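You operate a simulated robot arm through the tools that you are given. There is no shell and no other tool.

The job below is to be done with a simulated two-armed robot. You get a single attempt, and the scene is never put back.

## Task
Brush the spilt feed into the dustpan; empty it into the spill tub.
Fine: brush and pan go back. Set down upright: hand brush. What is to be rubbed or washed off counts as gone when no trace of it is left.

Only the result counts: the job must be done as asked and must still hold three seconds after the hand-in. Knocking over, shifting, dropping, spilling or breaking anything else fails it.

## Robot
Two 7-joint arms with fingered hands on one trunk that stands fixed in place. Base frame: the origin is at the foot of the trunk, x ahead of it, y to its left, z up; the work surface is at about z = 0.8. Readings come in m, rad, newtons and seconds.
The left shoulder is at [0.05, 0.214, 0.869], the right one opposite. With the tool pointing down near the work surface each hand reaches from about 0.4 to 0.9 m from the base axis, measured 20 degrees to its own side. Payload 3 kg a hand.
The tool frame of a hand sits at the grasp point between the pads (the TCP): z along the fingers, y along the line on which they close. The tips reach 0.026 m beyond it. Largest opening 0.132 m; the body of the gripper starts 0.073 m behind the TCP. The gripper is a hand of 3 fingers: y runs from the thumb to the fingers, the wrist lies at [0, 0, -0.229] in the tool frame, and closing takes about 1.5 s.
Orientation is that of the tool frame in the base frame, as [roll, pitch, yaw] about the fixed x, y, z axes, in that order (R = Rz(yaw) Ry(pitch) Rx(roll)). With the fingers straight down and closing along the base's y, the tool's x points along the base's -x, its y along +y and its z along -z.

## Interface
- The arms move only by the tool send_rows. It takes "left_targets", "right_targets" or both (then of equal length, played together; a hand with none holds still); each is a list of rows, each a list of 3 entries, a list of its own where there are three numbers: the turn, a rotation vector about the base's x, y, z in units of 8 degrees (1.0 is 8 degrees), then the shift along the base's x, y, z in units of 30 mm (1.0 is 30 mm), then the opening, from 0 (shut) to 1 (fully open). In form: [[[wx, wy, wz], [x, y, z], gripper], ...]. A call has 1 to 20 rows; each row shifts and turns the commanded pose from where the row before left it. A call with a number of a shift or a turn outside -1 to 1 is refused whole. Rows are played at 5 a second. More than 0.05 m and 0.15 rad between two rows, or a gripper value outside its range, and nothing of the call is played. Where a pose cannot be reached the arm comes as near as it can. A force on the tool above 70 N (or 10 N above the force at the start of the call, whichever is more), or a blocked arm, ends the call early, and 0.2 s more pass. The fingers move at their own pace (about 0.072 m/s each) and stop on an object; they squeeze with about 29 N. The grip force told is the motor's: it shows also when the fingers shut on nothing. Time passes only in rows, and 0.2 s behind the last, so rows that do not move let the fingers close. The reply holds the time, the measured pose of the TCP, the force on the tool along the base axes, the opening and the grip force, in the units named above and with some noise, with the torque about the TCP (base axes, N m) and any sound that the robot's microphone picked up, and new pictures: "pictures" is both (left out), scene, wrist or none (wrist: the cameras of the hands that moved).
- Cameras (640 x 400 px; columns grow to the right, rows downward): "scene" is now at [0.0237, -0.0377, 1.4948]; the picture's right is [-0.46, -0.89, 0.00], its down [-0.60, 0.31, -0.73] and it looks along [0.65, -0.34, -0.68] (base axes); focal length 309 px, centre (320, 200). "left" rides on the left gripper at [-0.062, 0.003, -0.092] in its tool frame; the picture's right is [-0.05, -1.00, 0.00], its down [0.83, -0.04, -0.56] and it looks along [0.55, -0.03, 0.83] (tool axes); focal length 230 px, centre (320, 200). "right" rides on the right gripper at [0.062, 0.003, -0.092] in its tool frame; the picture's right is [-0.05, 1.00, 0.00], its down [-0.83, -0.04, -0.56] and it looks along [-0.55, -0.03, 0.83] (tool axes); focal length 230 px, centre (320, 200).
- grasp_type(shape, hand): the hand has 3 fingers and takes this shape, open, in about a second: jaw (thumb against the fingers, like two jaws); tri (thumb and two fingers); tip (a fingertip pinch); poke (one finger out to press); point (the index stretched); flat (the hand flat); cup (the hand cupped); fist (a fist). The gripper value then closes the fingers along that shape, each until it touches; the sizes above hold for jaw. It gives what a move gives, with no picture.
- turn_head(pan, tilt): turns the head with the scene camera to pan (to the left, within 1.501 rad either way) and tilt (down, from -0.506 to 1.204), counted from straight ahead of the robot. It gives what a move gives, and a new picture of the scene camera.
- locate(camera, pixels): for up to 12 pixels [column, row] of the newest picture of that camera ("zoom" is the newest enlarged one), the place [x, y, z] in the base frame of the surface seen there, good to about 0.002 m. The clock stands still meanwhile.
- inspect(camera, box): a new picture of the part [left, top, right, bottom] of that camera's present view, enlarged. The clock stands still meanwhile.
- hand_in(): hands the job in; it is judged then, once.

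Leave the grippers open and the arms clear of the work at the hand-in unless told otherwise.

The tools are called after "Emit:" as name(argument=value, ...) on one line, values as JSON. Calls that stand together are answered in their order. send_rows: Moves the arms, as the interface text tells. Its arguments: {"type":"object","properties":{"left_targets":{"type":"array","items":{"type":"array"}},"right_targets":{"type":"array","items":{"type":"array"}},"pictures":{"type":"string","enum":["both","scene","wrist","none"]}},"required":[]} The other tools are called the same way: grasp_type (shape, hand) gives the hand a shape; turn_head (pan, tilt) turns the head that bears the scene camera; locate (camera, pixels) gives the place of the surface under pixels of a picture; inspect (camera, box) takes an enlarged picture of a part of a camera's view; hand_in () hands the job in.

At the start:

```text
clock: 0.0
left_ee_pos: [0.5314, -0.0346, 1.1538]
left_orientation: [-3.14, 0.0, 2.721]
left_contact_force: [0.2, 0.3, 0.8]
left_torque: [0.0, 0.01, 0.0]
left_width: 0.132
left_grip_force: 0.1
left_shape: jaw
right_ee_pos: [0.3527, -0.4, 1.2295]
right_orientation: [-3.14, 0.001, 2.72]
right_contact_force: [0.1, 0.9, 0.2]
right_torque: [0.0, 0.02, 0.03]
right_width: 0.1317
right_grip_force: 0.1
right_shape: jaw
head pan, tilt: [-0.48, 0.75]
```

scene: 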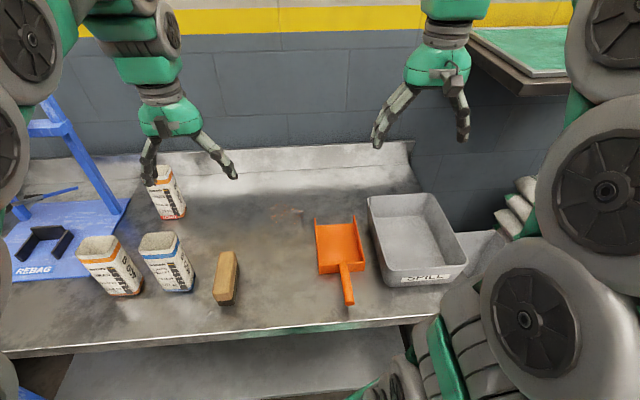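
right: 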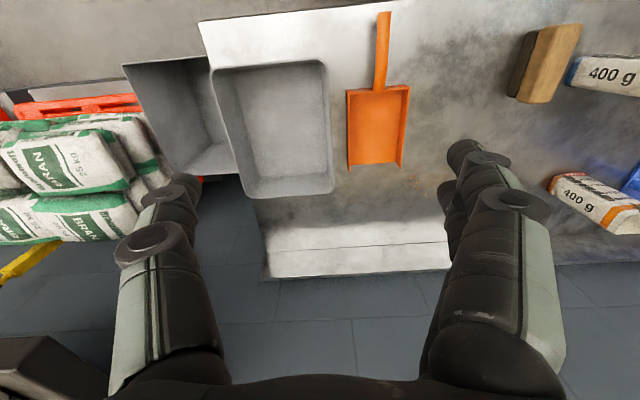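
left: 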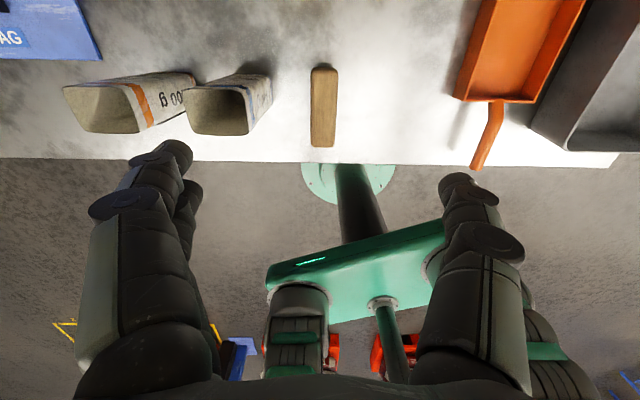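

I see the bench with an orange dustpan near (340,255), a wooden brush near (226,278), a grey tub marked "SPILL" near (415,240), and a brownish spot near (287,213) that may be the feed. I'll enlarge the views of these areas first.

Emit:
inspect(camera="scene", box=[240, 180, 360, 255])

Emit:
inspect(camera="scene", box=[300, 180, 480, 310])

Emit:
inspect(camera="scene", box=[180, 230, 300, 320])

```text
5.33 times, centred on (300, 218) of scene
```

zoom: 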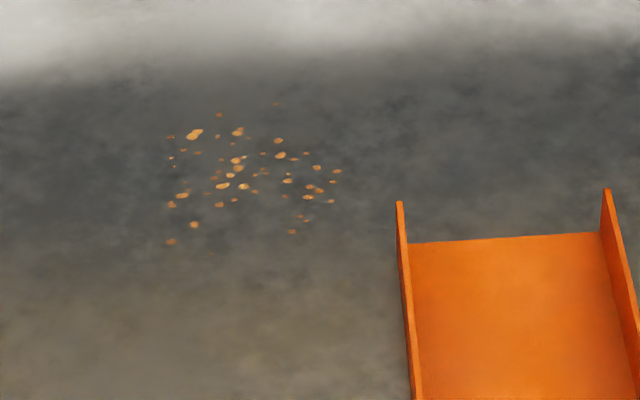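

```text
3.08 times, centred on (390, 245) of scene
```

zoom: 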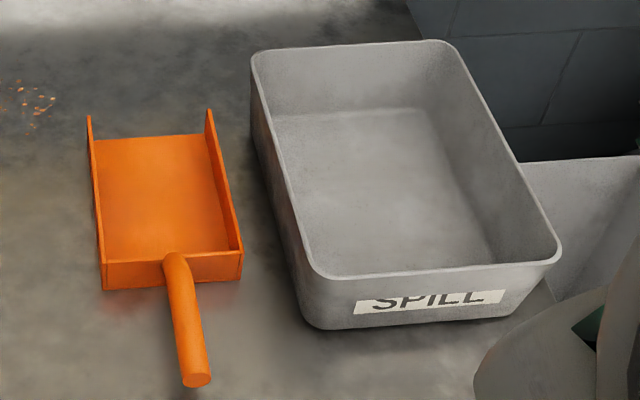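

```text
4.44 times, centred on (240, 275) of scene
```

zoom: 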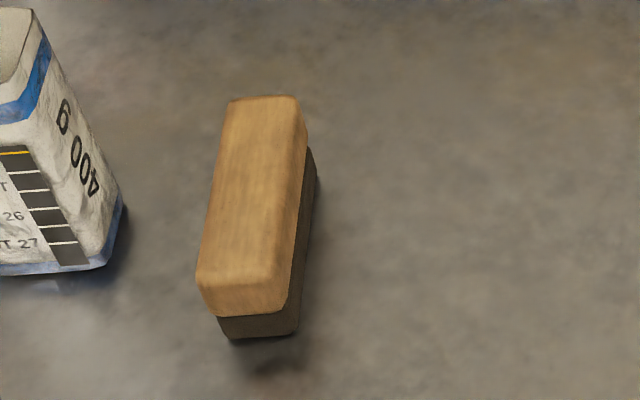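

The feed is a scatter of flakes, and the brush is a wooden block on dark bristles, standing upright. Next I'll get coordinates for the brush, pan, feed, tub and cups.

Emit:
locate(camera="scene", pixels=[[225, 252], [236, 252], [219, 296], [233, 300], [222, 304], [234, 304], [228, 275], [239, 265], [271, 207], [303, 223], [292, 200], [279, 227]])

Emit:
locate(camera="scene", pixels=[[317, 225], [355, 223], [315, 218], [354, 216], [319, 270], [363, 268], [340, 245], [320, 255], [343, 265], [348, 300], [345, 280], [340, 224]])

Emit:
locate(camera="scene", pixels=[[372, 197], [428, 194], [393, 268], [465, 262], [410, 230], [388, 284], [450, 280], [425, 258], [440, 225], [383, 235], [500, 245], [360, 150]])

Emit:
locate(camera="scene", pixels=[[160, 248], [178, 290], [100, 250], [125, 293], [165, 180], [175, 218], [60, 250], [200, 330], [400, 315], [300, 320], [290, 150], [405, 145]])

```text
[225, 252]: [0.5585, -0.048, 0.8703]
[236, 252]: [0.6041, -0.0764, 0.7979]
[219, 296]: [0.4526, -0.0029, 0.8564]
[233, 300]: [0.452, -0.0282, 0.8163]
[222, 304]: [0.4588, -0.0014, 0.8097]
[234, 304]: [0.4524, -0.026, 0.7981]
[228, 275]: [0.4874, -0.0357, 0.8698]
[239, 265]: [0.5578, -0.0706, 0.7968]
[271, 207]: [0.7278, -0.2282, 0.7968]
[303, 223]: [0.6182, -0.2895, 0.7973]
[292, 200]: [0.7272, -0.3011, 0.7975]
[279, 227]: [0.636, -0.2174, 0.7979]
```

```text
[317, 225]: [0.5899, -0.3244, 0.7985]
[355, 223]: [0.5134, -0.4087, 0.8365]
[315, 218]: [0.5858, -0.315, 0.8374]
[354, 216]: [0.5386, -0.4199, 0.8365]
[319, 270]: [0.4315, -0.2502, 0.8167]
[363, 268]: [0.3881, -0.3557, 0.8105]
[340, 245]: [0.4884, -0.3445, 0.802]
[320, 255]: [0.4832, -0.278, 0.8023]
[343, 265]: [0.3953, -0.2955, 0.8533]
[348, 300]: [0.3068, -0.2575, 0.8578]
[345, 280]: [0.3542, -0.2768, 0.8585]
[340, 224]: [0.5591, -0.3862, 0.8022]
```

```text
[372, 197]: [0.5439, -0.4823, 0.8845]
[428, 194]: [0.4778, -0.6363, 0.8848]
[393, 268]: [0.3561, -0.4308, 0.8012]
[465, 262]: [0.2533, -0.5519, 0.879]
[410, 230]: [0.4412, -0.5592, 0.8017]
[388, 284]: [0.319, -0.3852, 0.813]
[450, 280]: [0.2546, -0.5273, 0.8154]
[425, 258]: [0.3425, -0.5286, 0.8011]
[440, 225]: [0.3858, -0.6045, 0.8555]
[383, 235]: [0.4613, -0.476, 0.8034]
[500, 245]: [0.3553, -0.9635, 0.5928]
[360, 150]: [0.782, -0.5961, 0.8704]
```

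```text
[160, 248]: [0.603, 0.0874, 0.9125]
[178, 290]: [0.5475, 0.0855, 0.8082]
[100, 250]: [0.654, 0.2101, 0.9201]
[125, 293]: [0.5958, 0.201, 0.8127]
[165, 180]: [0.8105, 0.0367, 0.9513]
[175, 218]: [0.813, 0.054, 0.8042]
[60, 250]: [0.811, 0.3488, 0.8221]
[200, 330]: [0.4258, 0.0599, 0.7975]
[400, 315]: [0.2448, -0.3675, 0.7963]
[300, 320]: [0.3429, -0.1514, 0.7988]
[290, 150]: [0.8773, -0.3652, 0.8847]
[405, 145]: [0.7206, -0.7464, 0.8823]
```

The pan, tub and brush are all lined up about 24° right of straight ahead, and the feed lies beyond and to the left of the pan mouth. I need to know whether the brush fits between the pan walls, so I'll zoom in tightly on the brush and measure it.

Emit:
inspect(camera="scene", box=[200, 240, 260, 315])

Emit:
locate(camera="zoom", pixels=[[320, 60], [320, 200], [320, 340]])

```text
5.33 times, centred on (230, 278) of scene
```

zoom: 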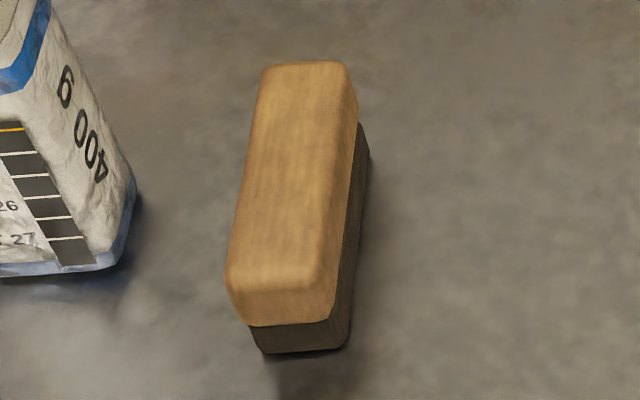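

```text
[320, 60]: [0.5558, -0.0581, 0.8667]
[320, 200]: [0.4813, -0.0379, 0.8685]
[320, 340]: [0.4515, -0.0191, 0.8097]
```

Emit:
locate(camera="zoom", pixels=[[272, 68], [342, 66], [240, 180], [325, 180], [228, 285], [320, 285], [325, 310], [240, 310], [262, 350], [345, 345], [366, 155], [350, 330]])

Emit:
locate(camera="scene", pixels=[[318, 235], [320, 238], [358, 235], [356, 230], [325, 262], [362, 262], [340, 262], [340, 223], [322, 224], [350, 222], [337, 270], [348, 303]])

```text
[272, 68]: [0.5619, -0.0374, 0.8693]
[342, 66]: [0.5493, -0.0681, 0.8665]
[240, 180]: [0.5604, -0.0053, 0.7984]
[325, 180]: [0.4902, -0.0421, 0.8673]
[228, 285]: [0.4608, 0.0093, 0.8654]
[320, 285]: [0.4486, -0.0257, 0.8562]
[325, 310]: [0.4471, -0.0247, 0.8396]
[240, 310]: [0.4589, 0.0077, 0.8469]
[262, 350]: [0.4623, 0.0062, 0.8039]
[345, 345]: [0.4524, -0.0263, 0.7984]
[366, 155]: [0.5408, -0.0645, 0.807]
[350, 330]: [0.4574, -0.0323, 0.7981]
```

```text
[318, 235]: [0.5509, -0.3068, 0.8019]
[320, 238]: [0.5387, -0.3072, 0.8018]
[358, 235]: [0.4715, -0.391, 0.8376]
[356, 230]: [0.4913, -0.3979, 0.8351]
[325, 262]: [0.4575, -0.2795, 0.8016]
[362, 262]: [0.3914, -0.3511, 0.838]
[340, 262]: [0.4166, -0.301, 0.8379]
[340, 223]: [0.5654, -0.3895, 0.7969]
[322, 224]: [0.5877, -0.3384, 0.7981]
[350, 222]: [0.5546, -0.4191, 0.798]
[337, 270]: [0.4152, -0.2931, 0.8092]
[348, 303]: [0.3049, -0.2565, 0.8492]
```

The brush measures about 0.118 × 0.04 m with its top at z 0.87. The pan is about 0.115 m wide outside and 0.108 m inside, with its lip near u 0.67. I'll move the right hand over the spill, staying high, so its wrist camera can look at the flakes and the pan lip up close.

Emit:
send_rows(right_targets=[[[0, 0, 0], [0.853, 0.389, -0.7], 1], [[0, 0, 0], [0.853, 0.389, -0.7], 1], [[0, 0, 0], [0.853, 0.389, -0.7], 1], [[0, 0, 0], [0.853, 0.389, -0.7], 1], [[0, 0, 0], [0.853, 0.389, -0.7], 1], [[0, 0, 0], [0.853, 0.389, -0.7], 1], [[0, 0, 0], [0.853, 0.389, -0.7], 1], [[0, 0, 0], [0.853, 0.389, -0.7], 1], [[0, 0, 0], [0.853, 0.389, -0.7], 1], [[0, 0, 0], [0.853, 0.389, -0.7], 1], [[0, 0, 0], [0.853, 0.389, -0.7], 1], [[0, 0, 0], [0.853, 0.389, -0.7], 1]], pictures="both")

```text
clock: 2.6
left_ee_pos: [0.5334, -0.0345, 1.153]
left_orientation: [3.141, 0.0, 2.717]
left_contact_force: [-0.3, 0.0, 0.0]
left_torque: [-0.02, -0.02, -0.03]
left_width: 0.1317
left_grip_force: 0.2
left_shape: jaw
right_ee_pos: [0.6617, -0.2614, 0.9789]
right_orientation: [3.141, 0.0, 2.717]
right_contact_force: [0.3, -0.2, -0.4]
right_torque: [-0.01, 0.01, -0.02]
right_width: 0.1317
right_grip_force: 0.1
right_shape: jaw
head pan, tilt: [-0.48, 0.75]
```

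scene: 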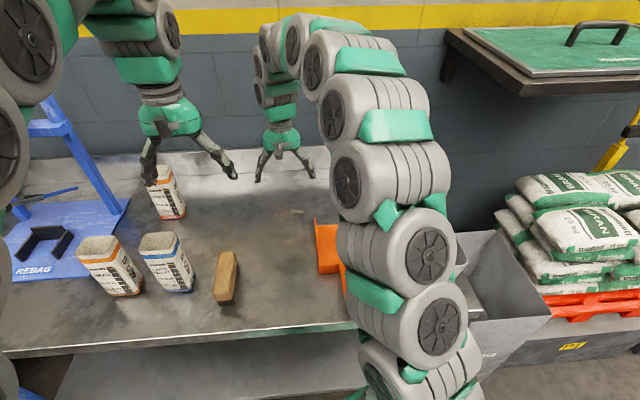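
right: 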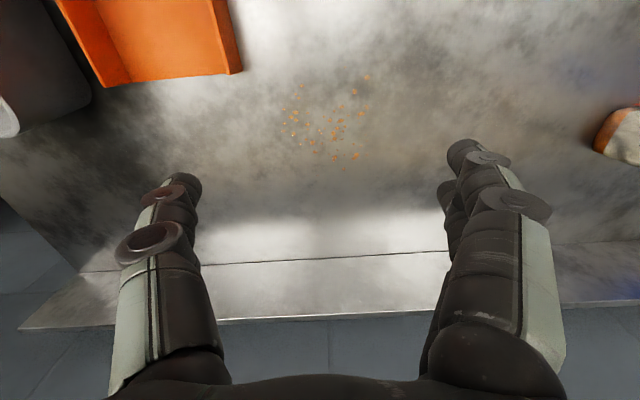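

The flakes show in the right wrist view around (330,125), and the pan mouth is at upper left. I'll enlarge both.

Emit:
inspect(camera="right", box=[260, 60, 400, 180])

Emit:
locate(camera="right", pixels=[[367, 77], [284, 122], [356, 157], [303, 87], [320, 152], [333, 158], [298, 148], [345, 125], [354, 92], [361, 114], [102, 85], [243, 70]])

Emit:
inspect(camera="right", box=[60, 0, 260, 110])

```text
3.33 times, centred on (330, 120) of right
```

zoom: 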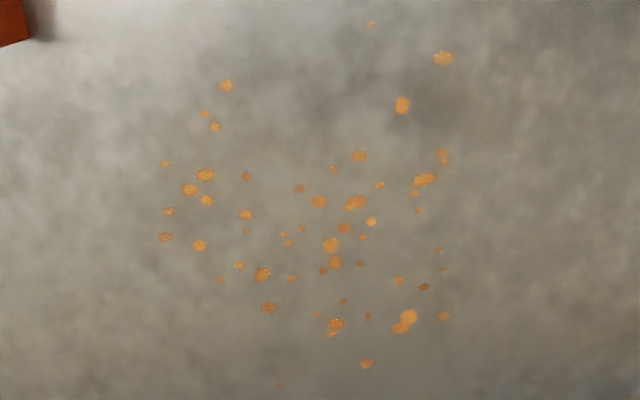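

```text
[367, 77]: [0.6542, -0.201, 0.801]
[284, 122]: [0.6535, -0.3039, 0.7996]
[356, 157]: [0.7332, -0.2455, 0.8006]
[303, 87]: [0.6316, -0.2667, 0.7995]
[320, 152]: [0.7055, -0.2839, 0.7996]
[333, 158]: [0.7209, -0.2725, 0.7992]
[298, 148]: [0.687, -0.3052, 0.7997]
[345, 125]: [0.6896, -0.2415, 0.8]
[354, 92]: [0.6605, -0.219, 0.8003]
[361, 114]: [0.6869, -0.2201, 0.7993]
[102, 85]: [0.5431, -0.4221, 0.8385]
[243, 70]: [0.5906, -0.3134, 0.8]
```

```text
3.20 times, centred on (160, 55) of right
```

zoom: 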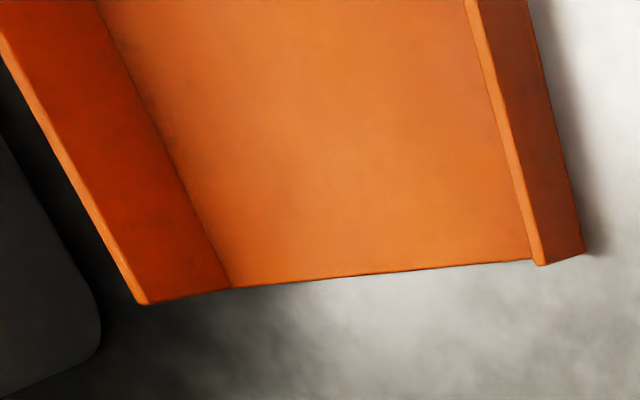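

The pan lip is thin, and the flakes lie nearly flat over roughly u 0.66–0.79, v −0.015–0.09. I'll check where the right arm's links run in the scene view, so I know whether the left hand could hold the pan underneath.

Emit:
locate(camera="scene", pixels=[[275, 95], [285, 45], [310, 65], [335, 110], [350, 180], [360, 240], [400, 200], [430, 260], [430, 330], [420, 380], [140, 60], [165, 120]])

```text
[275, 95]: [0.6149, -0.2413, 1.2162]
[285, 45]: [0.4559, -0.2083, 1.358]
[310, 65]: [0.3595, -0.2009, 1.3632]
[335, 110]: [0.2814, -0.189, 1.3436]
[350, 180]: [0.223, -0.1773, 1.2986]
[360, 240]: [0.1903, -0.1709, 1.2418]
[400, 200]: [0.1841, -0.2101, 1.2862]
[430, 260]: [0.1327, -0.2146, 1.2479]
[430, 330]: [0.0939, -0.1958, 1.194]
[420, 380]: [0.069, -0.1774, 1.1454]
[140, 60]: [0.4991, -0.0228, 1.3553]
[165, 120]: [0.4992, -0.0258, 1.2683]
```

The right arm arches high (z ≈ 1.36) along its own vertical plane. I'll do the handling with the right hand, and first move the pan so its mouth faces the feed. The next call brings the right hand above the pan handle, about (0.353, −0.276), staying at z ≈ 1.0.

Emit:
send_rows(right_targets=[[[0, 0, 0], [-0.5, 0, 0.7], 1], [[0, 0, 0], [-0.936, -0.045, 0], 1], [[0, 0, 0], [-0.936, -0.045, 0], 1], [[0, 0, 0], [-0.936, -0.045, 0], 1], [[0, 0, 0], [-0.936, -0.045, 0], 1], [[0, 0, 0], [-0.936, -0.045, 0], 1], [[0, 0, 0], [-0.936, -0.045, 0], 1], [[0, 0, 0], [-0.936, -0.045, 0], 1], [[0, 0, 0], [-0.936, -0.045, 0], 1], [[0, 0, 0], [-0.936, -0.045, 0], 1], [[0, 0, 0], [-0.936, -0.045, 0], 1], [[0, 0, 0], [-0.436, -0.045, 0], 1], [[0, 0, 0], [0, 0, 0], 1]], pictures="both")

```text
clock: 5.4
left_ee_pos: [0.5323, -0.0339, 1.1536]
left_orientation: [-3.14, -0.001, 2.72]
left_contact_force: [-0.2, -0.3, 0.1]
left_torque: [-0.02, 0.01, 0.0]
left_width: 0.1319
left_grip_force: 0.0
left_shape: jaw
right_ee_pos: [0.3497, -0.2748, 0.9984]
right_orientation: [3.141, 0.0, 2.719]
right_contact_force: [0.2, -0.1, -0.3]
right_torque: [-0.01, 0.02, -0.03]
right_width: 0.1319
right_grip_force: 0.0
right_shape: jaw
head pan, tilt: [-0.48, 0.75]
```

scene: 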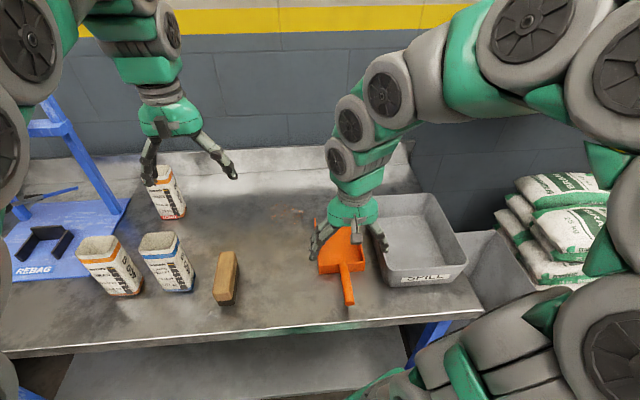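
right: 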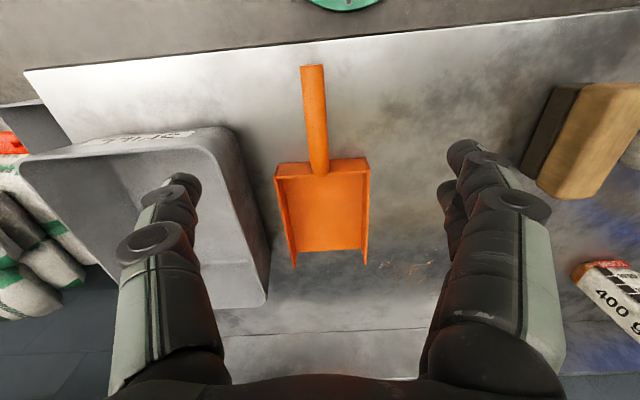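

The handle is in the wrist view around columns 303–327, rows 65–170. I'll measure its edges before going down.

Emit:
locate(camera="right", pixels=[[303, 75], [313, 75], [323, 75], [306, 110], [316, 110], [326, 110], [308, 145], [319, 145], [328, 145], [321, 165], [283, 250], [361, 247]])

```text
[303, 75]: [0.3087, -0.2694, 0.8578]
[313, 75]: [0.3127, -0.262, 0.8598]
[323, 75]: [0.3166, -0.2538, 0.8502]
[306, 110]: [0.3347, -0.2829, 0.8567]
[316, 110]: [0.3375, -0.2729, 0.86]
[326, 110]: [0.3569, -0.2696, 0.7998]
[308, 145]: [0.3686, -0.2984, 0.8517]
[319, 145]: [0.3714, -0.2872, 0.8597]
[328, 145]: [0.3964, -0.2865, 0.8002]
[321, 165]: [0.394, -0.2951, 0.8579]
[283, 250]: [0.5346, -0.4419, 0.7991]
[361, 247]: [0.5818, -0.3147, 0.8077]
```

The handle centreline sits at v ≈ −0.109 with its top at z 0.86, within 3 mm of the hand. I'll narrow the opening, lower to z ≈ 0.850 around the handle, and stop there before closing.

Emit:
send_rows(right_targets=[[[0, 0, 0], [-0.03, -0.08, -0.6], 0.65], [[0, 0, 0], [0, 0, -0.9], 0.65], [[0, 0, 0], [0, 0, -0.9], 0.65], [[0, 0, 0], [0, 0, -0.9], 0.65], [[0, 0, 0], [0, 0, -0.9], 0.65], [[0, 0, 0], [0, 0, -0.75], 0.65], [[0, 0, 0], [0, 0, 0], 0.65]], pictures="both")

```text
clock: 7.0
left_ee_pos: [0.5319, -0.0338, 1.1534]
left_orientation: [3.141, -0.001, 2.719]
left_contact_force: [0.4, -0.5, -0.2]
left_torque: [-0.05, 0.0, 0.02]
left_width: 0.1318
left_grip_force: 0.1
left_shape: jaw
right_ee_pos: [0.3487, -0.2768, 0.9073]
right_orientation: [3.141, -0.001, 2.72]
right_contact_force: [-0.3, 0.7, 0.9]
right_torque: [0.01, -0.02, 0.0]
right_width: 0.086
right_grip_force: 0.1
right_shape: jaw
right hand out of reach, approached as far as the arm can: row 4, 5, 6
head pan, tilt: [-0.48, 0.75]
```

scene: 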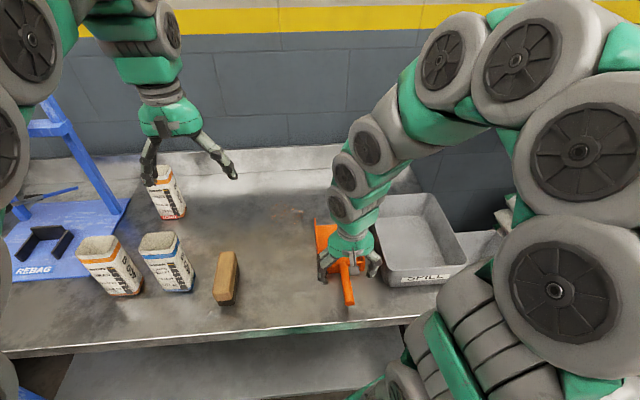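
right: 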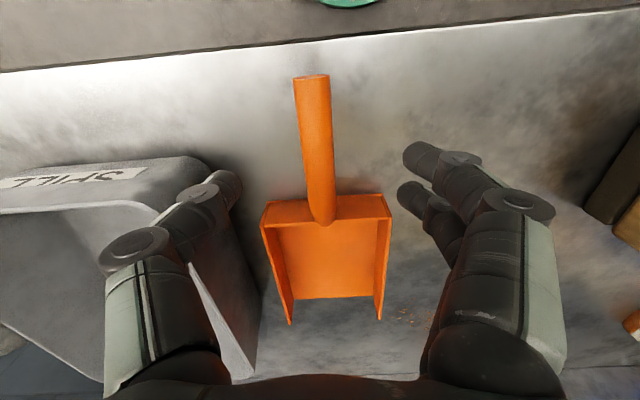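

The right hand bottoms out at z 0.907 because the handle is too close to its shoulder. The left arm suits the pan better and the right arm suits the far side of the feed. I'll lift the right hand away and park it to the right so the left can take the pan.

Emit:
send_rows(right_targets=[[[0, 0, 0], [0, 0, 0.9], 0.65], [[0, 0, 0], [0, 0, 0.9], 0.65], [[0, 0, 0], [0, 0, 0.9], 0.65], [[0, 0, 0], [0, 0, 0.9], 0.65], [[0, 0, 0], [0, 0, 0.9], 1], [[0, 0, 0], [0, 0, 0.9], 1], [[0, 0, 0], [0, 0, 0.9], 1], [[0, 0, 0], [0, 0, 0.9], 1], [[0, 0, 0], [0, 0, 0.9], 1], [[0, 0, 0], [0, -0.95, 0], 1], [[0, 0, 0], [0, -0.95, 0], 1], [[0, 0, 0], [0, -0.95, 0], 1], [[0, 0, 0], [0, -0.95, 0], 1], [[0, 0, 0], [-0.3, -0.95, 0], 1], [[0, 0, 0], [-0.3, -0.95, 0], 1], [[0, 0, 0], [-0.3, -0.95, 0], 1], [[0, 0, 0], [-0.3, -0.95, 0], 1], [[0, 0, 0], [-0.3, -0.95, 0], 1], [[0, 0, 0], [-0.3, -0.95, 0], 1], [[0, 0, 0], [-0.3, -0.95, 0], 1]], pictures="scene")

```text
clock: 11.2
left_ee_pos: [0.5315, -0.0337, 1.1537]
left_orientation: [-3.141, 0.0, 2.719]
left_contact_force: [-0.3, -0.6, 0.3]
left_torque: [0.02, 0.0, 0.01]
left_width: 0.1317
left_grip_force: 0.1
left_shape: jaw
right_ee_pos: [0.2874, -0.5913, 1.1511]
right_orientation: [3.14, -0.001, 2.718]
right_contact_force: [0.3, 0.1, 0.5]
right_torque: [0.04, 0.02, -0.03]
right_width: 0.1316
right_grip_force: 0.0
right_shape: jaw
head pan, tilt: [-0.48, 0.75]
```

scene: 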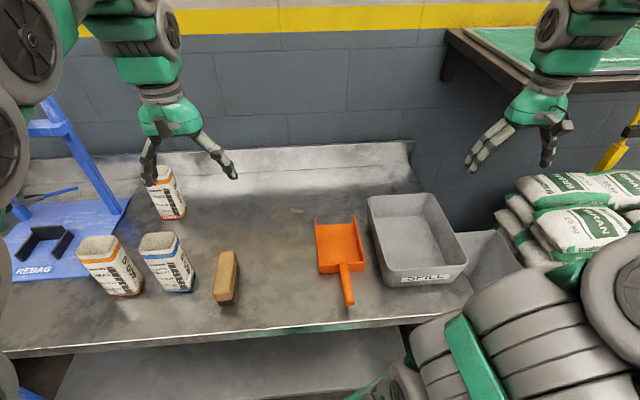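

The right hand is now clear. Next the left hand moves above the pan handle, to about (0.352, −0.277, 1.02).

Emit:
send_rows(left_targets=[[[0, 0, 0], [-0.6, -0.81, -0.45], 1], [[0, 0, 0], [-0.6, -0.81, -0.45], 1], [[0, 0, 0], [-0.6, -0.81, -0.45], 1], [[0, 0, 0], [-0.6, -0.81, -0.45], 1], [[0, 0, 0], [-0.6, -0.81, -0.45], 1], [[0, 0, 0], [-0.6, -0.81, -0.45], 1], [[0, 0, 0], [-0.6, -0.81, -0.45], 1], [[0, 0, 0], [-0.6, -0.81, -0.45], 0.65], [[0, 0, 0], [-0.6, -0.81, -0.45], 0.65], [[0, 0, 0], [-0.6, -0.81, -0.45], 0.65], [[0, 0, 0], [0, 0, 0], 0.65]], pictures="both")

```text
clock: 13.6
left_ee_pos: [0.3504, -0.2782, 1.0207]
left_orientation: [-3.14, 0.0, 2.719]
left_contact_force: [0.6, 0.2, -1.5]
left_torque: [-0.01, -0.01, 0.01]
left_width: 0.0864
left_grip_force: 0.1
left_shape: jaw
right_ee_pos: [0.2866, -0.5904, 1.1505]
right_orientation: [3.139, 0.001, 2.719]
right_contact_force: [-0.2, -0.3, 0.5]
right_torque: [0.01, 0.01, 0.01]
right_width: 0.1321
right_grip_force: 0.2
right_shape: jaw
head pan, tilt: [-0.48, 0.75]
```

scene: 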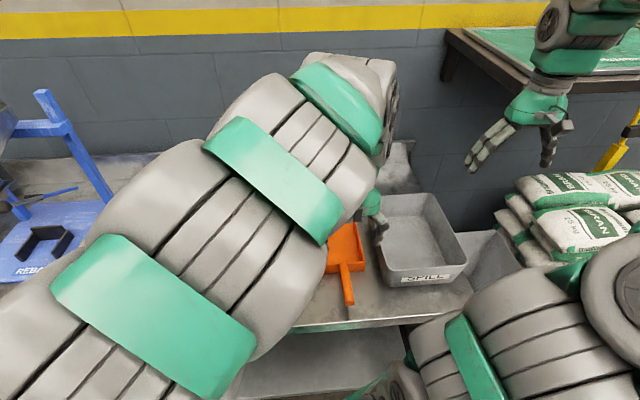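
left: 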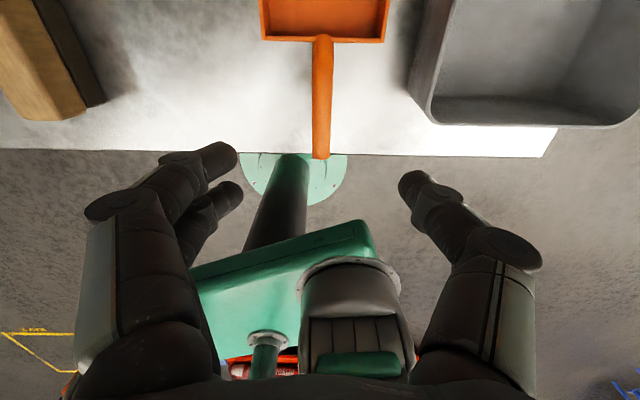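

The left hand is centred on the handle at v ≈ −0.110. I'll lower it to z ≈ 0.850.

Emit:
send_rows(left_targets=[[[0, 0, 0], [0, 0, -0.95], 0.65], [[0, 0, 0], [0, 0, -0.95], 0.65], [[0, 0, 0], [0, 0, -0.95], 0.65], [[0, 0, 0], [0, 0, -0.95], 0.65], [[0, 0, 0], [0, 0, -0.95], 0.65], [[0, 0, 0], [0, 0, -0.95], 0.65], [[0, 0, 0], [0, 0, 0], 0.65]], pictures="both")

```text
clock: 15.2
left_ee_pos: [0.3534, -0.2766, 0.8481]
left_orientation: [-3.141, -0.001, 2.717]
left_contact_force: [-0.2, 0.6, -0.8]
left_torque: [0.01, 0.03, 0.0]
left_width: 0.0862
left_grip_force: 0.0
left_shape: jaw
right_ee_pos: [0.2886, -0.5912, 1.1506]
right_orientation: [3.141, 0.002, 2.719]
right_contact_force: [-0.1, 0.5, 0.4]
right_torque: [0.03, -0.01, -0.02]
right_width: 0.1318
right_grip_force: 0.1
right_shape: jaw
head pan, tilt: [-0.48, 0.75]
```

scene: 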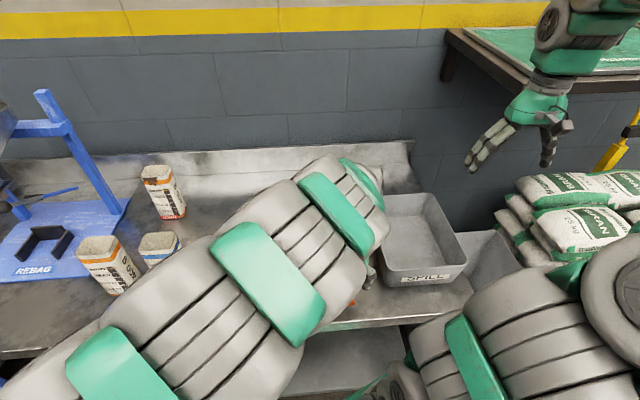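
left: 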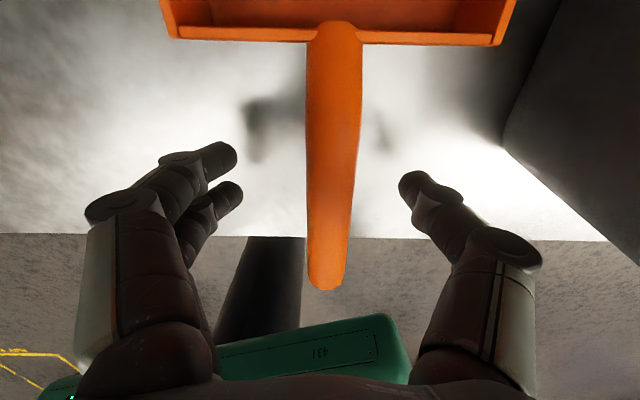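

The handle sits between the finger and thumb pads in the left view, around col 333. I'll close on it now.

Emit:
send_rows(left_targets=[[[0, 0, 0], [0, 0, 0], 0], [[0, 0, 0], [0, 0, 0], 0], [[0, 0, 0], [0, 0, 0], 0], [[0, 0, 0], [0, 0, 0], 0], [[0, 0, 0], [0, 0, 0], 0], [[0, 0, 0], [0, 0, 0], 0], [[0, 0, 0], [0, 0, 0], 0], [[0, 0, 0], [0, 0, 0], 0]], pictures="wrist")

```text
clock: 17.0
left_ee_pos: [0.3545, -0.2761, 0.848]
left_orientation: [-3.141, 0.001, 2.719]
left_contact_force: [-0.1, -0.3, -0.8]
left_torque: [0.03, 0.02, -0.02]
left_width: 0.0001
left_grip_force: 29.2
left_shape: jaw
right_ee_pos: [0.2873, -0.5902, 1.1503]
right_orientation: [3.14, -0.001, 2.719]
right_contact_force: [-0.4, 0.2, -0.5]
right_torque: [0.0, 0.01, 0.01]
right_width: 0.132
right_grip_force: 0.1
right_shape: jaw
head pan, tilt: [-0.48, 0.75]
```

left: 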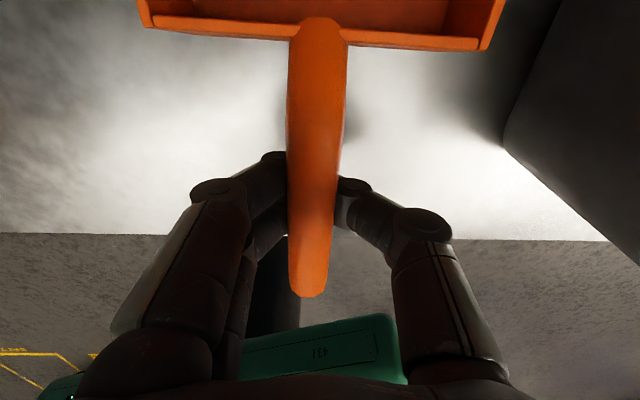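

The fingers are on both sides of the handle, with grip force 29 N. I'll lift 3 cm and check that the pan comes up level.

Emit:
send_rows(left_targets=[[[0, 0, 0], [0, 0, 0.3], 0], [[0, 0, 0], [0, 0, 0.35], 0], [[0, 0, 0], [0, 0, 0.35], 0], [[0, 0, 0], [0, 0, 0], 0]], pictures="both")

```text
clock: 18.0
left_ee_pos: [0.3527, -0.2762, 0.8796]
left_orientation: [3.141, 0.0, 2.718]
left_contact_force: [0.7, -0.5, -0.3]
left_torque: [0.04, 0.02, 0.05]
left_width: 0.0002
left_grip_force: 28.7
left_shape: jaw
right_ee_pos: [0.2887, -0.5907, 1.1503]
right_orientation: [3.141, 0.0, 2.719]
right_contact_force: [0.2, 0.3, 0.2]
right_torque: [-0.03, 0.0, -0.01]
right_width: 0.132
right_grip_force: 0.0
right_shape: jaw
head pan, tilt: [-0.48, 0.75]
```

scene: 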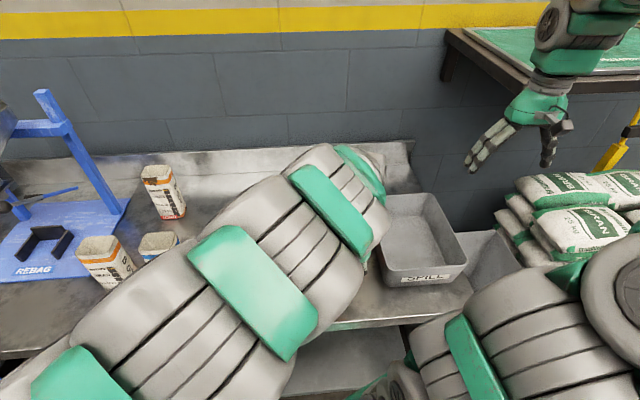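
left: 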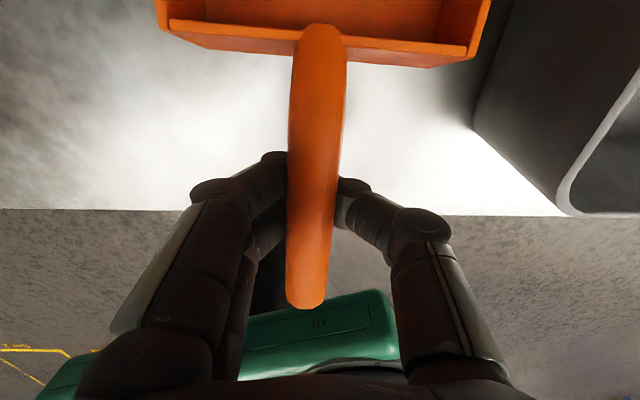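

The pan came up but looks slightly nose-down. I'll measure its pitch from the handle and the back wall.

Emit:
locate(camera="left", pixels=[[320, 50], [317, 120], [315, 180], [310, 250], [307, 290], [180, 30], [465, 50], [200, 42], [440, 62]])

Emit:
inspect(camera="left", box=[150, 0, 500, 220])

```text
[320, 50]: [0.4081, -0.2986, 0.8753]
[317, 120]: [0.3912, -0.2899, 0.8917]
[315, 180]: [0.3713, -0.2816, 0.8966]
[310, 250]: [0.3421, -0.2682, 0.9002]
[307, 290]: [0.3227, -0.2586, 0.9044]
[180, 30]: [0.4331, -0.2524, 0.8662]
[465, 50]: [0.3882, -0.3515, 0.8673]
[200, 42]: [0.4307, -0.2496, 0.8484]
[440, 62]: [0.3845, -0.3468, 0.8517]
```

```text
1.82 times, centred on (325, 110) of left
```

zoom: 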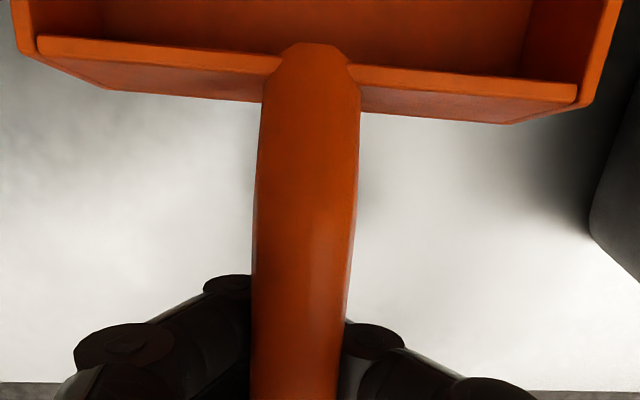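

The handle slopes about 8° nose-down. I'll lift 3 cm more to see whether the sag is stable or keeps growing.

Emit:
send_rows(left_targets=[[[0, 0, 0], [0, 0, 0.35], 0], [[0, 0, 0], [0, 0, 0.35], 0], [[0, 0, 0], [0, 0, 0.35], 0], [[0, 0, 0], [0, 0, 0], 0], [[0, 0, 0], [0, 0, 0], 0]], pictures="wrist")

Emit:
locate(camera="left", pixels=[[320, 50], [317, 120], [315, 180], [310, 250], [307, 290], [180, 30], [465, 50]])

```text
clock: 19.2
left_ee_pos: [0.3531, -0.2757, 0.9088]
left_orientation: [-3.141, 0.001, 2.719]
left_contact_force: [-0.1, 0.3, -0.5]
left_torque: [0.0, 0.03, 0.03]
left_width: 0.0001
left_grip_force: 28.7
left_shape: jaw
right_ee_pos: [0.289, -0.591, 1.1503]
right_orientation: [3.141, -0.001, 2.718]
right_contact_force: [0.5, -0.3, 0.1]
right_torque: [-0.03, 0.0, 0.0]
right_width: 0.1321
right_grip_force: 0.0
right_shape: jaw
head pan, tilt: [-0.48, 0.75]
```

left: 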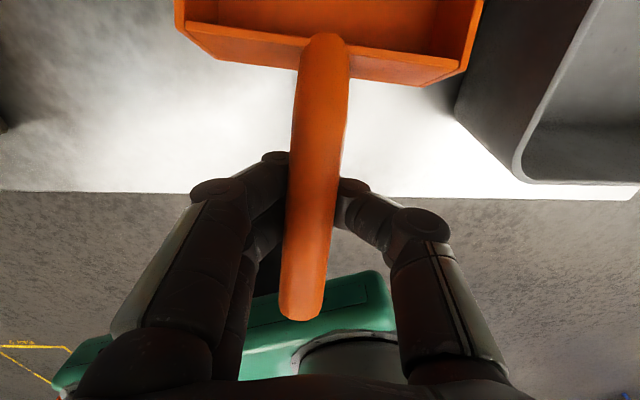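

```text
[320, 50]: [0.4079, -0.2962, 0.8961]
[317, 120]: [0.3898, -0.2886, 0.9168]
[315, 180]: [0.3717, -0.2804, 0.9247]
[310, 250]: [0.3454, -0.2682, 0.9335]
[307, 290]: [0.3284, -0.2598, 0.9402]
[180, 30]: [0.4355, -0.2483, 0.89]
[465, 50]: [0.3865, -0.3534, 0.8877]
```

The slope has grown to 18° and the reported width is 0. The fingers have shut underneath the handle and the pan is only hanging on them. I'll lower it back, open, raise the hand so the pads are level with the upper handle, and grip again.

Emit:
send_rows(left_targets=[[[0, 0, 0], [0, 0, -0.5], 0], [[0, 0, 0], [0, 0, -0.5], 0], [[0, 0, 0], [0, 0, -0.5], 0], [[0, 0, 0], [0, 0, -0.5], 0], [[0, 0, 0], [0, 0, 0], 0], [[0, 0, 0], [0, 0, 0], 0.6], [[0, 0, 0], [0, 0, 0], 0.6], [[0, 0, 0], [0, 0, 0], 0.6], [[0, 0, 0], [0, 0, 0], 0.6], [[0, 0, 0], [0, 0, 0], 0.6]], pictures="wrist")

Emit:
locate(camera="left", pixels=[[320, 50], [320, 80], [320, 120], [318, 160], [316, 200], [314, 250], [312, 280]])

```text
clock: 21.4
left_ee_pos: [0.3526, -0.2777, 0.8494]
left_orientation: [-3.142, -0.001, 2.721]
left_contact_force: [0.0, -0.3, -0.3]
left_torque: [-0.02, -0.03, 0.0]
left_width: 0.0788
left_grip_force: 0.1
left_shape: jaw
right_ee_pos: [0.2875, -0.5913, 1.1502]
right_orientation: [-3.141, 0.0, 2.719]
right_contact_force: [-0.7, 0.0, 0.2]
right_torque: [0.01, -0.01, 0.01]
right_width: 0.1321
right_grip_force: 0.0
right_shape: jaw
head pan, tilt: [-0.48, 0.75]
```

left: 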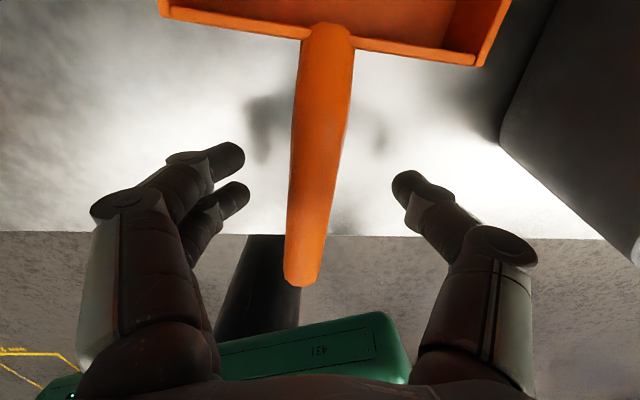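

```text
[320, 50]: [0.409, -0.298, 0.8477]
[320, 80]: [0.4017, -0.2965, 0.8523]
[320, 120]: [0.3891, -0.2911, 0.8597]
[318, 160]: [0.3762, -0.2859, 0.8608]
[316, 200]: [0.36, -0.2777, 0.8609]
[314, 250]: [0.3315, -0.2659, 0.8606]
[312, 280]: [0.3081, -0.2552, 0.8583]
```

The handle is level again with its top at z 0.861. I'll raise the hand 12 mm, shift 15 mm toward the pan, and close again, watching the width.

Emit:
send_rows(left_targets=[[[0, 0, 0], [0.45, -0.2, 0.42], 0.6], [[0, 0, 0], [0, 0, 0], 0.6], [[0, 0, 0], [0, 0, 0], 0], [[0, 0, 0], [0, 0, 0], 0], [[0, 0, 0], [0, 0, 0], 0], [[0, 0, 0], [0, 0, 0], 0], [[0, 0, 0], [0, 0, 0], 0], [[0, 0, 0], [0, 0, 0], 0], [[0, 0, 0], [0, 0, 0], 0]], pictures="wrist")

Emit:
inspect(camera="left", box=[180, 100, 460, 300])

```text
clock: 23.4
left_ee_pos: [0.3654, -0.2815, 0.8612]
left_orientation: [-3.141, 0.0, 2.72]
left_contact_force: [0.3, 0.1, 0.0]
left_torque: [0.05, -0.02, -0.01]
left_width: 0.0138
left_grip_force: 29.3
left_shape: jaw
right_ee_pos: [0.2883, -0.591, 1.1505]
right_orientation: [3.139, 0.0, 2.72]
right_contact_force: [0.4, -0.9, -0.6]
right_torque: [-0.02, -0.01, 0.02]
right_width: 0.1321
right_grip_force: 0.0
right_shape: jaw
head pan, tilt: [-0.48, 0.75]
```

left: 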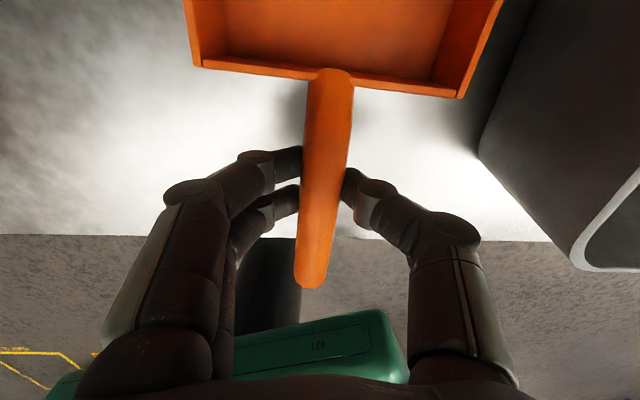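

```text
2.00 times, centred on (320, 200) of left
```

zoom: 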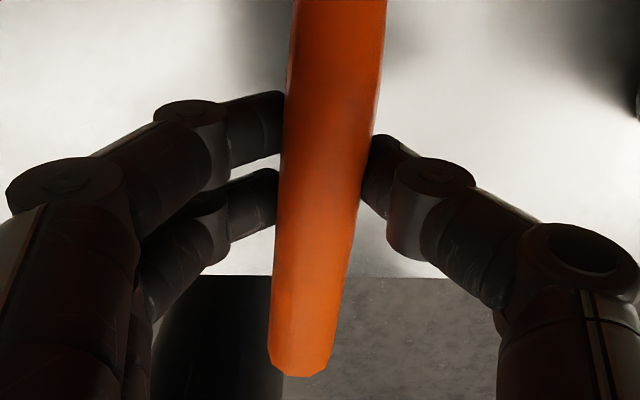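

The fingers now stop at 0.0138 with the handle truly pinched. I'll lift 4 cm and check the pitch.

Emit:
send_rows(left_targets=[[[0, 0, 0], [0, 0, 0.4], 0], [[0, 0, 0], [0, 0, 0.45], 0], [[0, 0, 0], [0, 0, 0.5], 0], [[0, 0, 0], [0, 0, 0], 0], [[0, 0, 0], [0, 0, 0], 0]], pictures="wrist")

Emit:
locate(camera="left", pixels=[[325, 90], [325, 130], [322, 160], [318, 200], [315, 240], [312, 270], [200, 60], [460, 90], [230, 10]])

```text
clock: 24.6
left_ee_pos: [0.3648, -0.2822, 0.9022]
left_orientation: [3.141, 0.001, 2.718]
left_contact_force: [0.4, -0.1, -0.6]
left_torque: [-0.01, 0.0, 0.02]
left_width: 0.0072
left_grip_force: 28.9
left_shape: jaw
right_ee_pos: [0.2878, -0.5905, 1.1512]
right_orientation: [-3.141, 0.0, 2.719]
right_contact_force: [-0.3, 0.0, -0.1]
right_torque: [-0.01, 0.03, 0.02]
right_width: 0.1321
right_grip_force: 0.0
right_shape: jaw
head pan, tilt: [-0.48, 0.75]
```

left: 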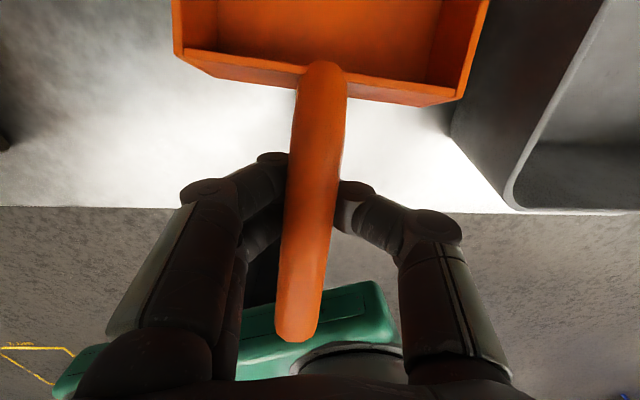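

```text
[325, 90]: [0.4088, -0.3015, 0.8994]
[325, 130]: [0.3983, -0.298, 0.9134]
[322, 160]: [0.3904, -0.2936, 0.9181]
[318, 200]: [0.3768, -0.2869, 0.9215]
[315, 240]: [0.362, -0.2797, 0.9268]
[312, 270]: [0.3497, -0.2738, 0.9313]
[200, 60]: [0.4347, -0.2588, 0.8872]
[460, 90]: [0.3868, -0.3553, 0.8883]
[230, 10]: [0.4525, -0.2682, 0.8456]
```

The width shrank to 0.007 because the tips touch below the handle's equator and it slides up between them. I'll set it back down, open, raise the hand so the fingertips meet the handle at its equator (TCP z ≈ 0.871), and grip again.

Emit:
send_rows(left_targets=[[[0, 0, 0], [0, 0, -0.5], 0], [[0, 0, 0], [0, 0, -0.5], 0], [[0, 0, 0], [0, 0, -0.5], 0], [[0, 0, 0], [0, 0, -0.5], 0], [[0, 0, 0], [0, 0, 0], 0], [[0, 0, 0], [0, 0, 0], 0.5], [[0, 0, 0], [0, 0, 0], 0.5], [[0, 0, 0], [0, 0, 0], 0.5], [[0, 0, 0], [0.15, -0.07, 0.5], 0.5], [[0, 0, 0], [0.15, -0.07, 0.48], 0.5], [[0, 0, 0], [0, 0, 0], 0.5]], pictures="wrist")

Emit:
locate(camera="left", pixels=[[330, 90], [328, 130], [325, 160], [320, 200], [315, 240], [310, 270]])

```text
clock: 27.0
left_ee_pos: [0.3737, -0.2868, 0.8718]
left_orientation: [3.141, 0.0, 2.719]
left_contact_force: [0.4, 0.4, -0.3]
left_torque: [0.0, 0.0, -0.01]
left_width: 0.0653
left_grip_force: 0.2
left_shape: jaw
right_ee_pos: [0.288, -0.5918, 1.1495]
right_orientation: [-3.141, 0.0, 2.719]
right_contact_force: [-0.4, 0.6, 0.2]
right_torque: [-0.02, -0.01, 0.02]
right_width: 0.1321
right_grip_force: 0.0
right_shape: jaw
head pan, tilt: [-0.48, 0.75]
```

left: 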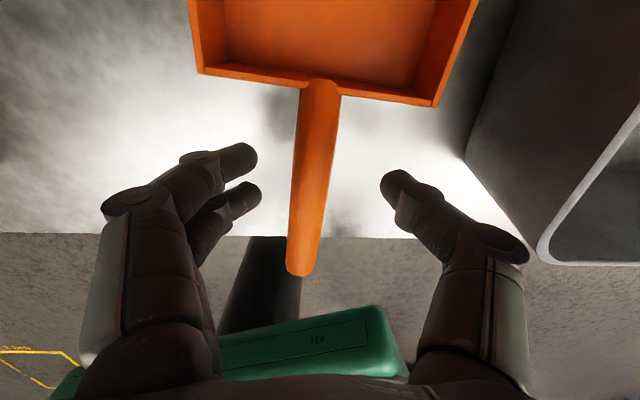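

```text
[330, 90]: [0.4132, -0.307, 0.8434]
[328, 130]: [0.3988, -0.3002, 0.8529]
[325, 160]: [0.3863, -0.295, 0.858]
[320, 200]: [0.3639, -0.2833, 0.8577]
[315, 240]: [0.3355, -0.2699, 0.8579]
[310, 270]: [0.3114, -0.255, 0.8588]
```

The fingertips now flank the handle at its equator, seen at col ~311 row 190. Closing.

Emit:
send_rows(left_targets=[[[0, 0, 0], [0, 0, 0], 0.2], [[0, 0, 0], [0, 0, 0], 0], [[0, 0, 0], [0, 0, 0], 0], [[0, 0, 0], [0, 0, 0], 0], [[0, 0, 0], [0, 0, 0], 0], [[0, 0, 0], [0, 0, 0], 0], [[0, 0, 0], [0, 0, 0], 0]], pictures="wrist")

Emit:
inspect(camera="left", box=[180, 80, 460, 280])

```text
clock: 28.6
left_ee_pos: [0.3737, -0.2865, 0.8722]
left_orientation: [-3.141, 0.0, 2.717]
left_contact_force: [-0.3, -0.4, 1.0]
left_torque: [-0.02, 0.02, -0.05]
left_width: 0.0154
left_grip_force: 29.7
left_shape: jaw
right_ee_pos: [0.2876, -0.5896, 1.1502]
right_orientation: [-3.14, -0.001, 2.718]
right_contact_force: [-0.3, 1.0, 0.7]
right_torque: [-0.01, -0.03, 0.01]
right_width: 0.1318
right_grip_force: 0.0
right_shape: jaw
head pan, tilt: [-0.48, 0.75]
```

left: 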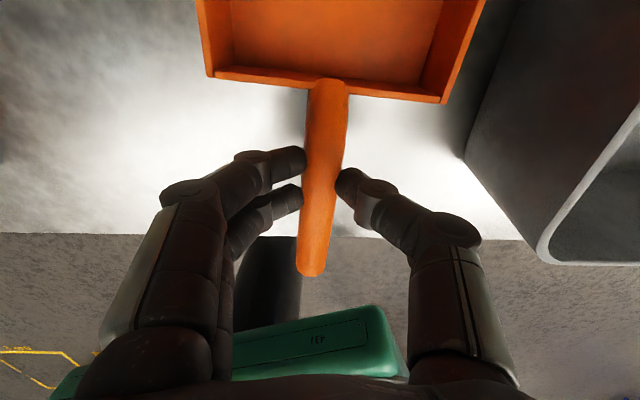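

```text
2.00 times, centred on (320, 180) of left
```

zoom: 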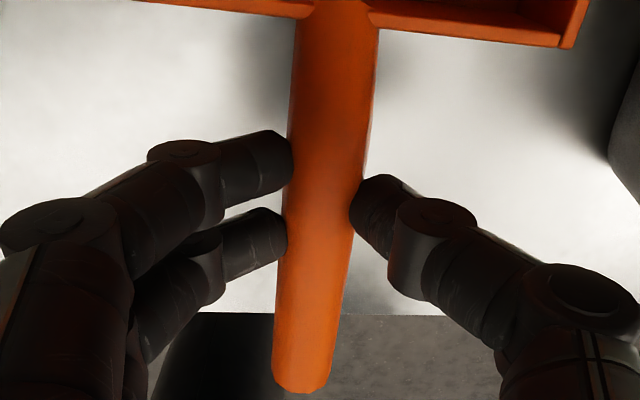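

The width is now 0.0154. I'll lift 4 cm and check the slope.

Emit:
send_rows(left_targets=[[[0, 0, 0], [0, 0, 0.3], 0], [[0, 0, 0], [0, 0, 0.4], 0], [[0, 0, 0], [0, 0, 0.5], 0], [[0, 0, 0], [0, 0, 0.2], 0], [[0, 0, 0], [0, 0, 0], 0]], pictures="wrist")

Emit:
locate(camera="left", pixels=[[325, 120], [322, 150], [320, 180], [315, 210], [312, 240], [310, 260]])

```text
clock: 29.8
left_ee_pos: [0.3744, -0.2876, 0.9152]
left_orientation: [3.141, -0.002, 2.72]
left_contact_force: [-0.2, 0.2, -1.5]
left_torque: [0.05, 0.1, 0.0]
left_width: 0.0156
left_grip_force: 29.2
left_shape: jaw
right_ee_pos: [0.2883, -0.5915, 1.1505]
right_orientation: [3.14, 0.0, 2.721]
right_contact_force: [0.1, -0.3, -1.1]
right_torque: [0.01, 0.01, -0.04]
right_width: 0.132
right_grip_force: 0.0
right_shape: jaw
head pan, tilt: [-0.48, 0.75]
```

left: 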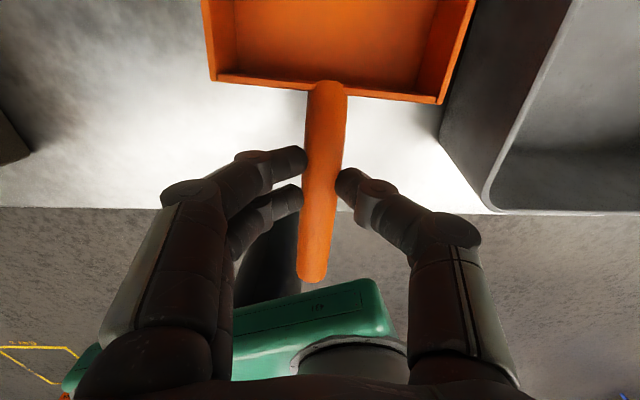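

```text
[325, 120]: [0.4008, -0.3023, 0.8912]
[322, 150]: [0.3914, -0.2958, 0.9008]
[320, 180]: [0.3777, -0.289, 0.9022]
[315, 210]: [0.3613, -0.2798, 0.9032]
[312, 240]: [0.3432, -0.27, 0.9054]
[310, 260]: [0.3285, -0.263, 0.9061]
```

The pan is lifted clear and the grip is steady, with about 4° of sag. I'll measure its back and side walls for the offset from the hand.

Emit:
locate(camera="left", pixels=[[217, 78], [438, 98], [222, 68], [432, 88], [213, 40], [460, 40], [330, 30], [330, 80], [320, 178], [215, 8], [465, 12]])

Emit:
inspect(camera="left", box=[180, 0, 500, 120])

```text
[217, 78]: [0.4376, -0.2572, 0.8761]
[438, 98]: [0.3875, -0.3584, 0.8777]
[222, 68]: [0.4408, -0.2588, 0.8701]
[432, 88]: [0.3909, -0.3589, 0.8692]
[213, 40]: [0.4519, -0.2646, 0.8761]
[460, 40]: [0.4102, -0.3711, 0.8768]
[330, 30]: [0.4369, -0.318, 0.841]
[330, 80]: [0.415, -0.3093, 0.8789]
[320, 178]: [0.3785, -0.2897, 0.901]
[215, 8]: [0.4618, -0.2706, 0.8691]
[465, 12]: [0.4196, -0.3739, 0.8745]
```

```text
2.00 times, centred on (340, 60) of left
```

zoom: 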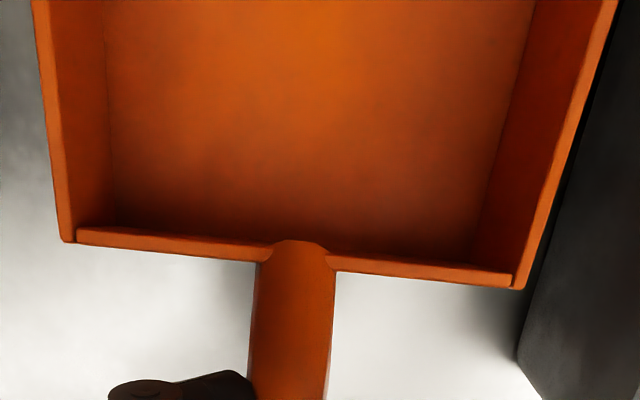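

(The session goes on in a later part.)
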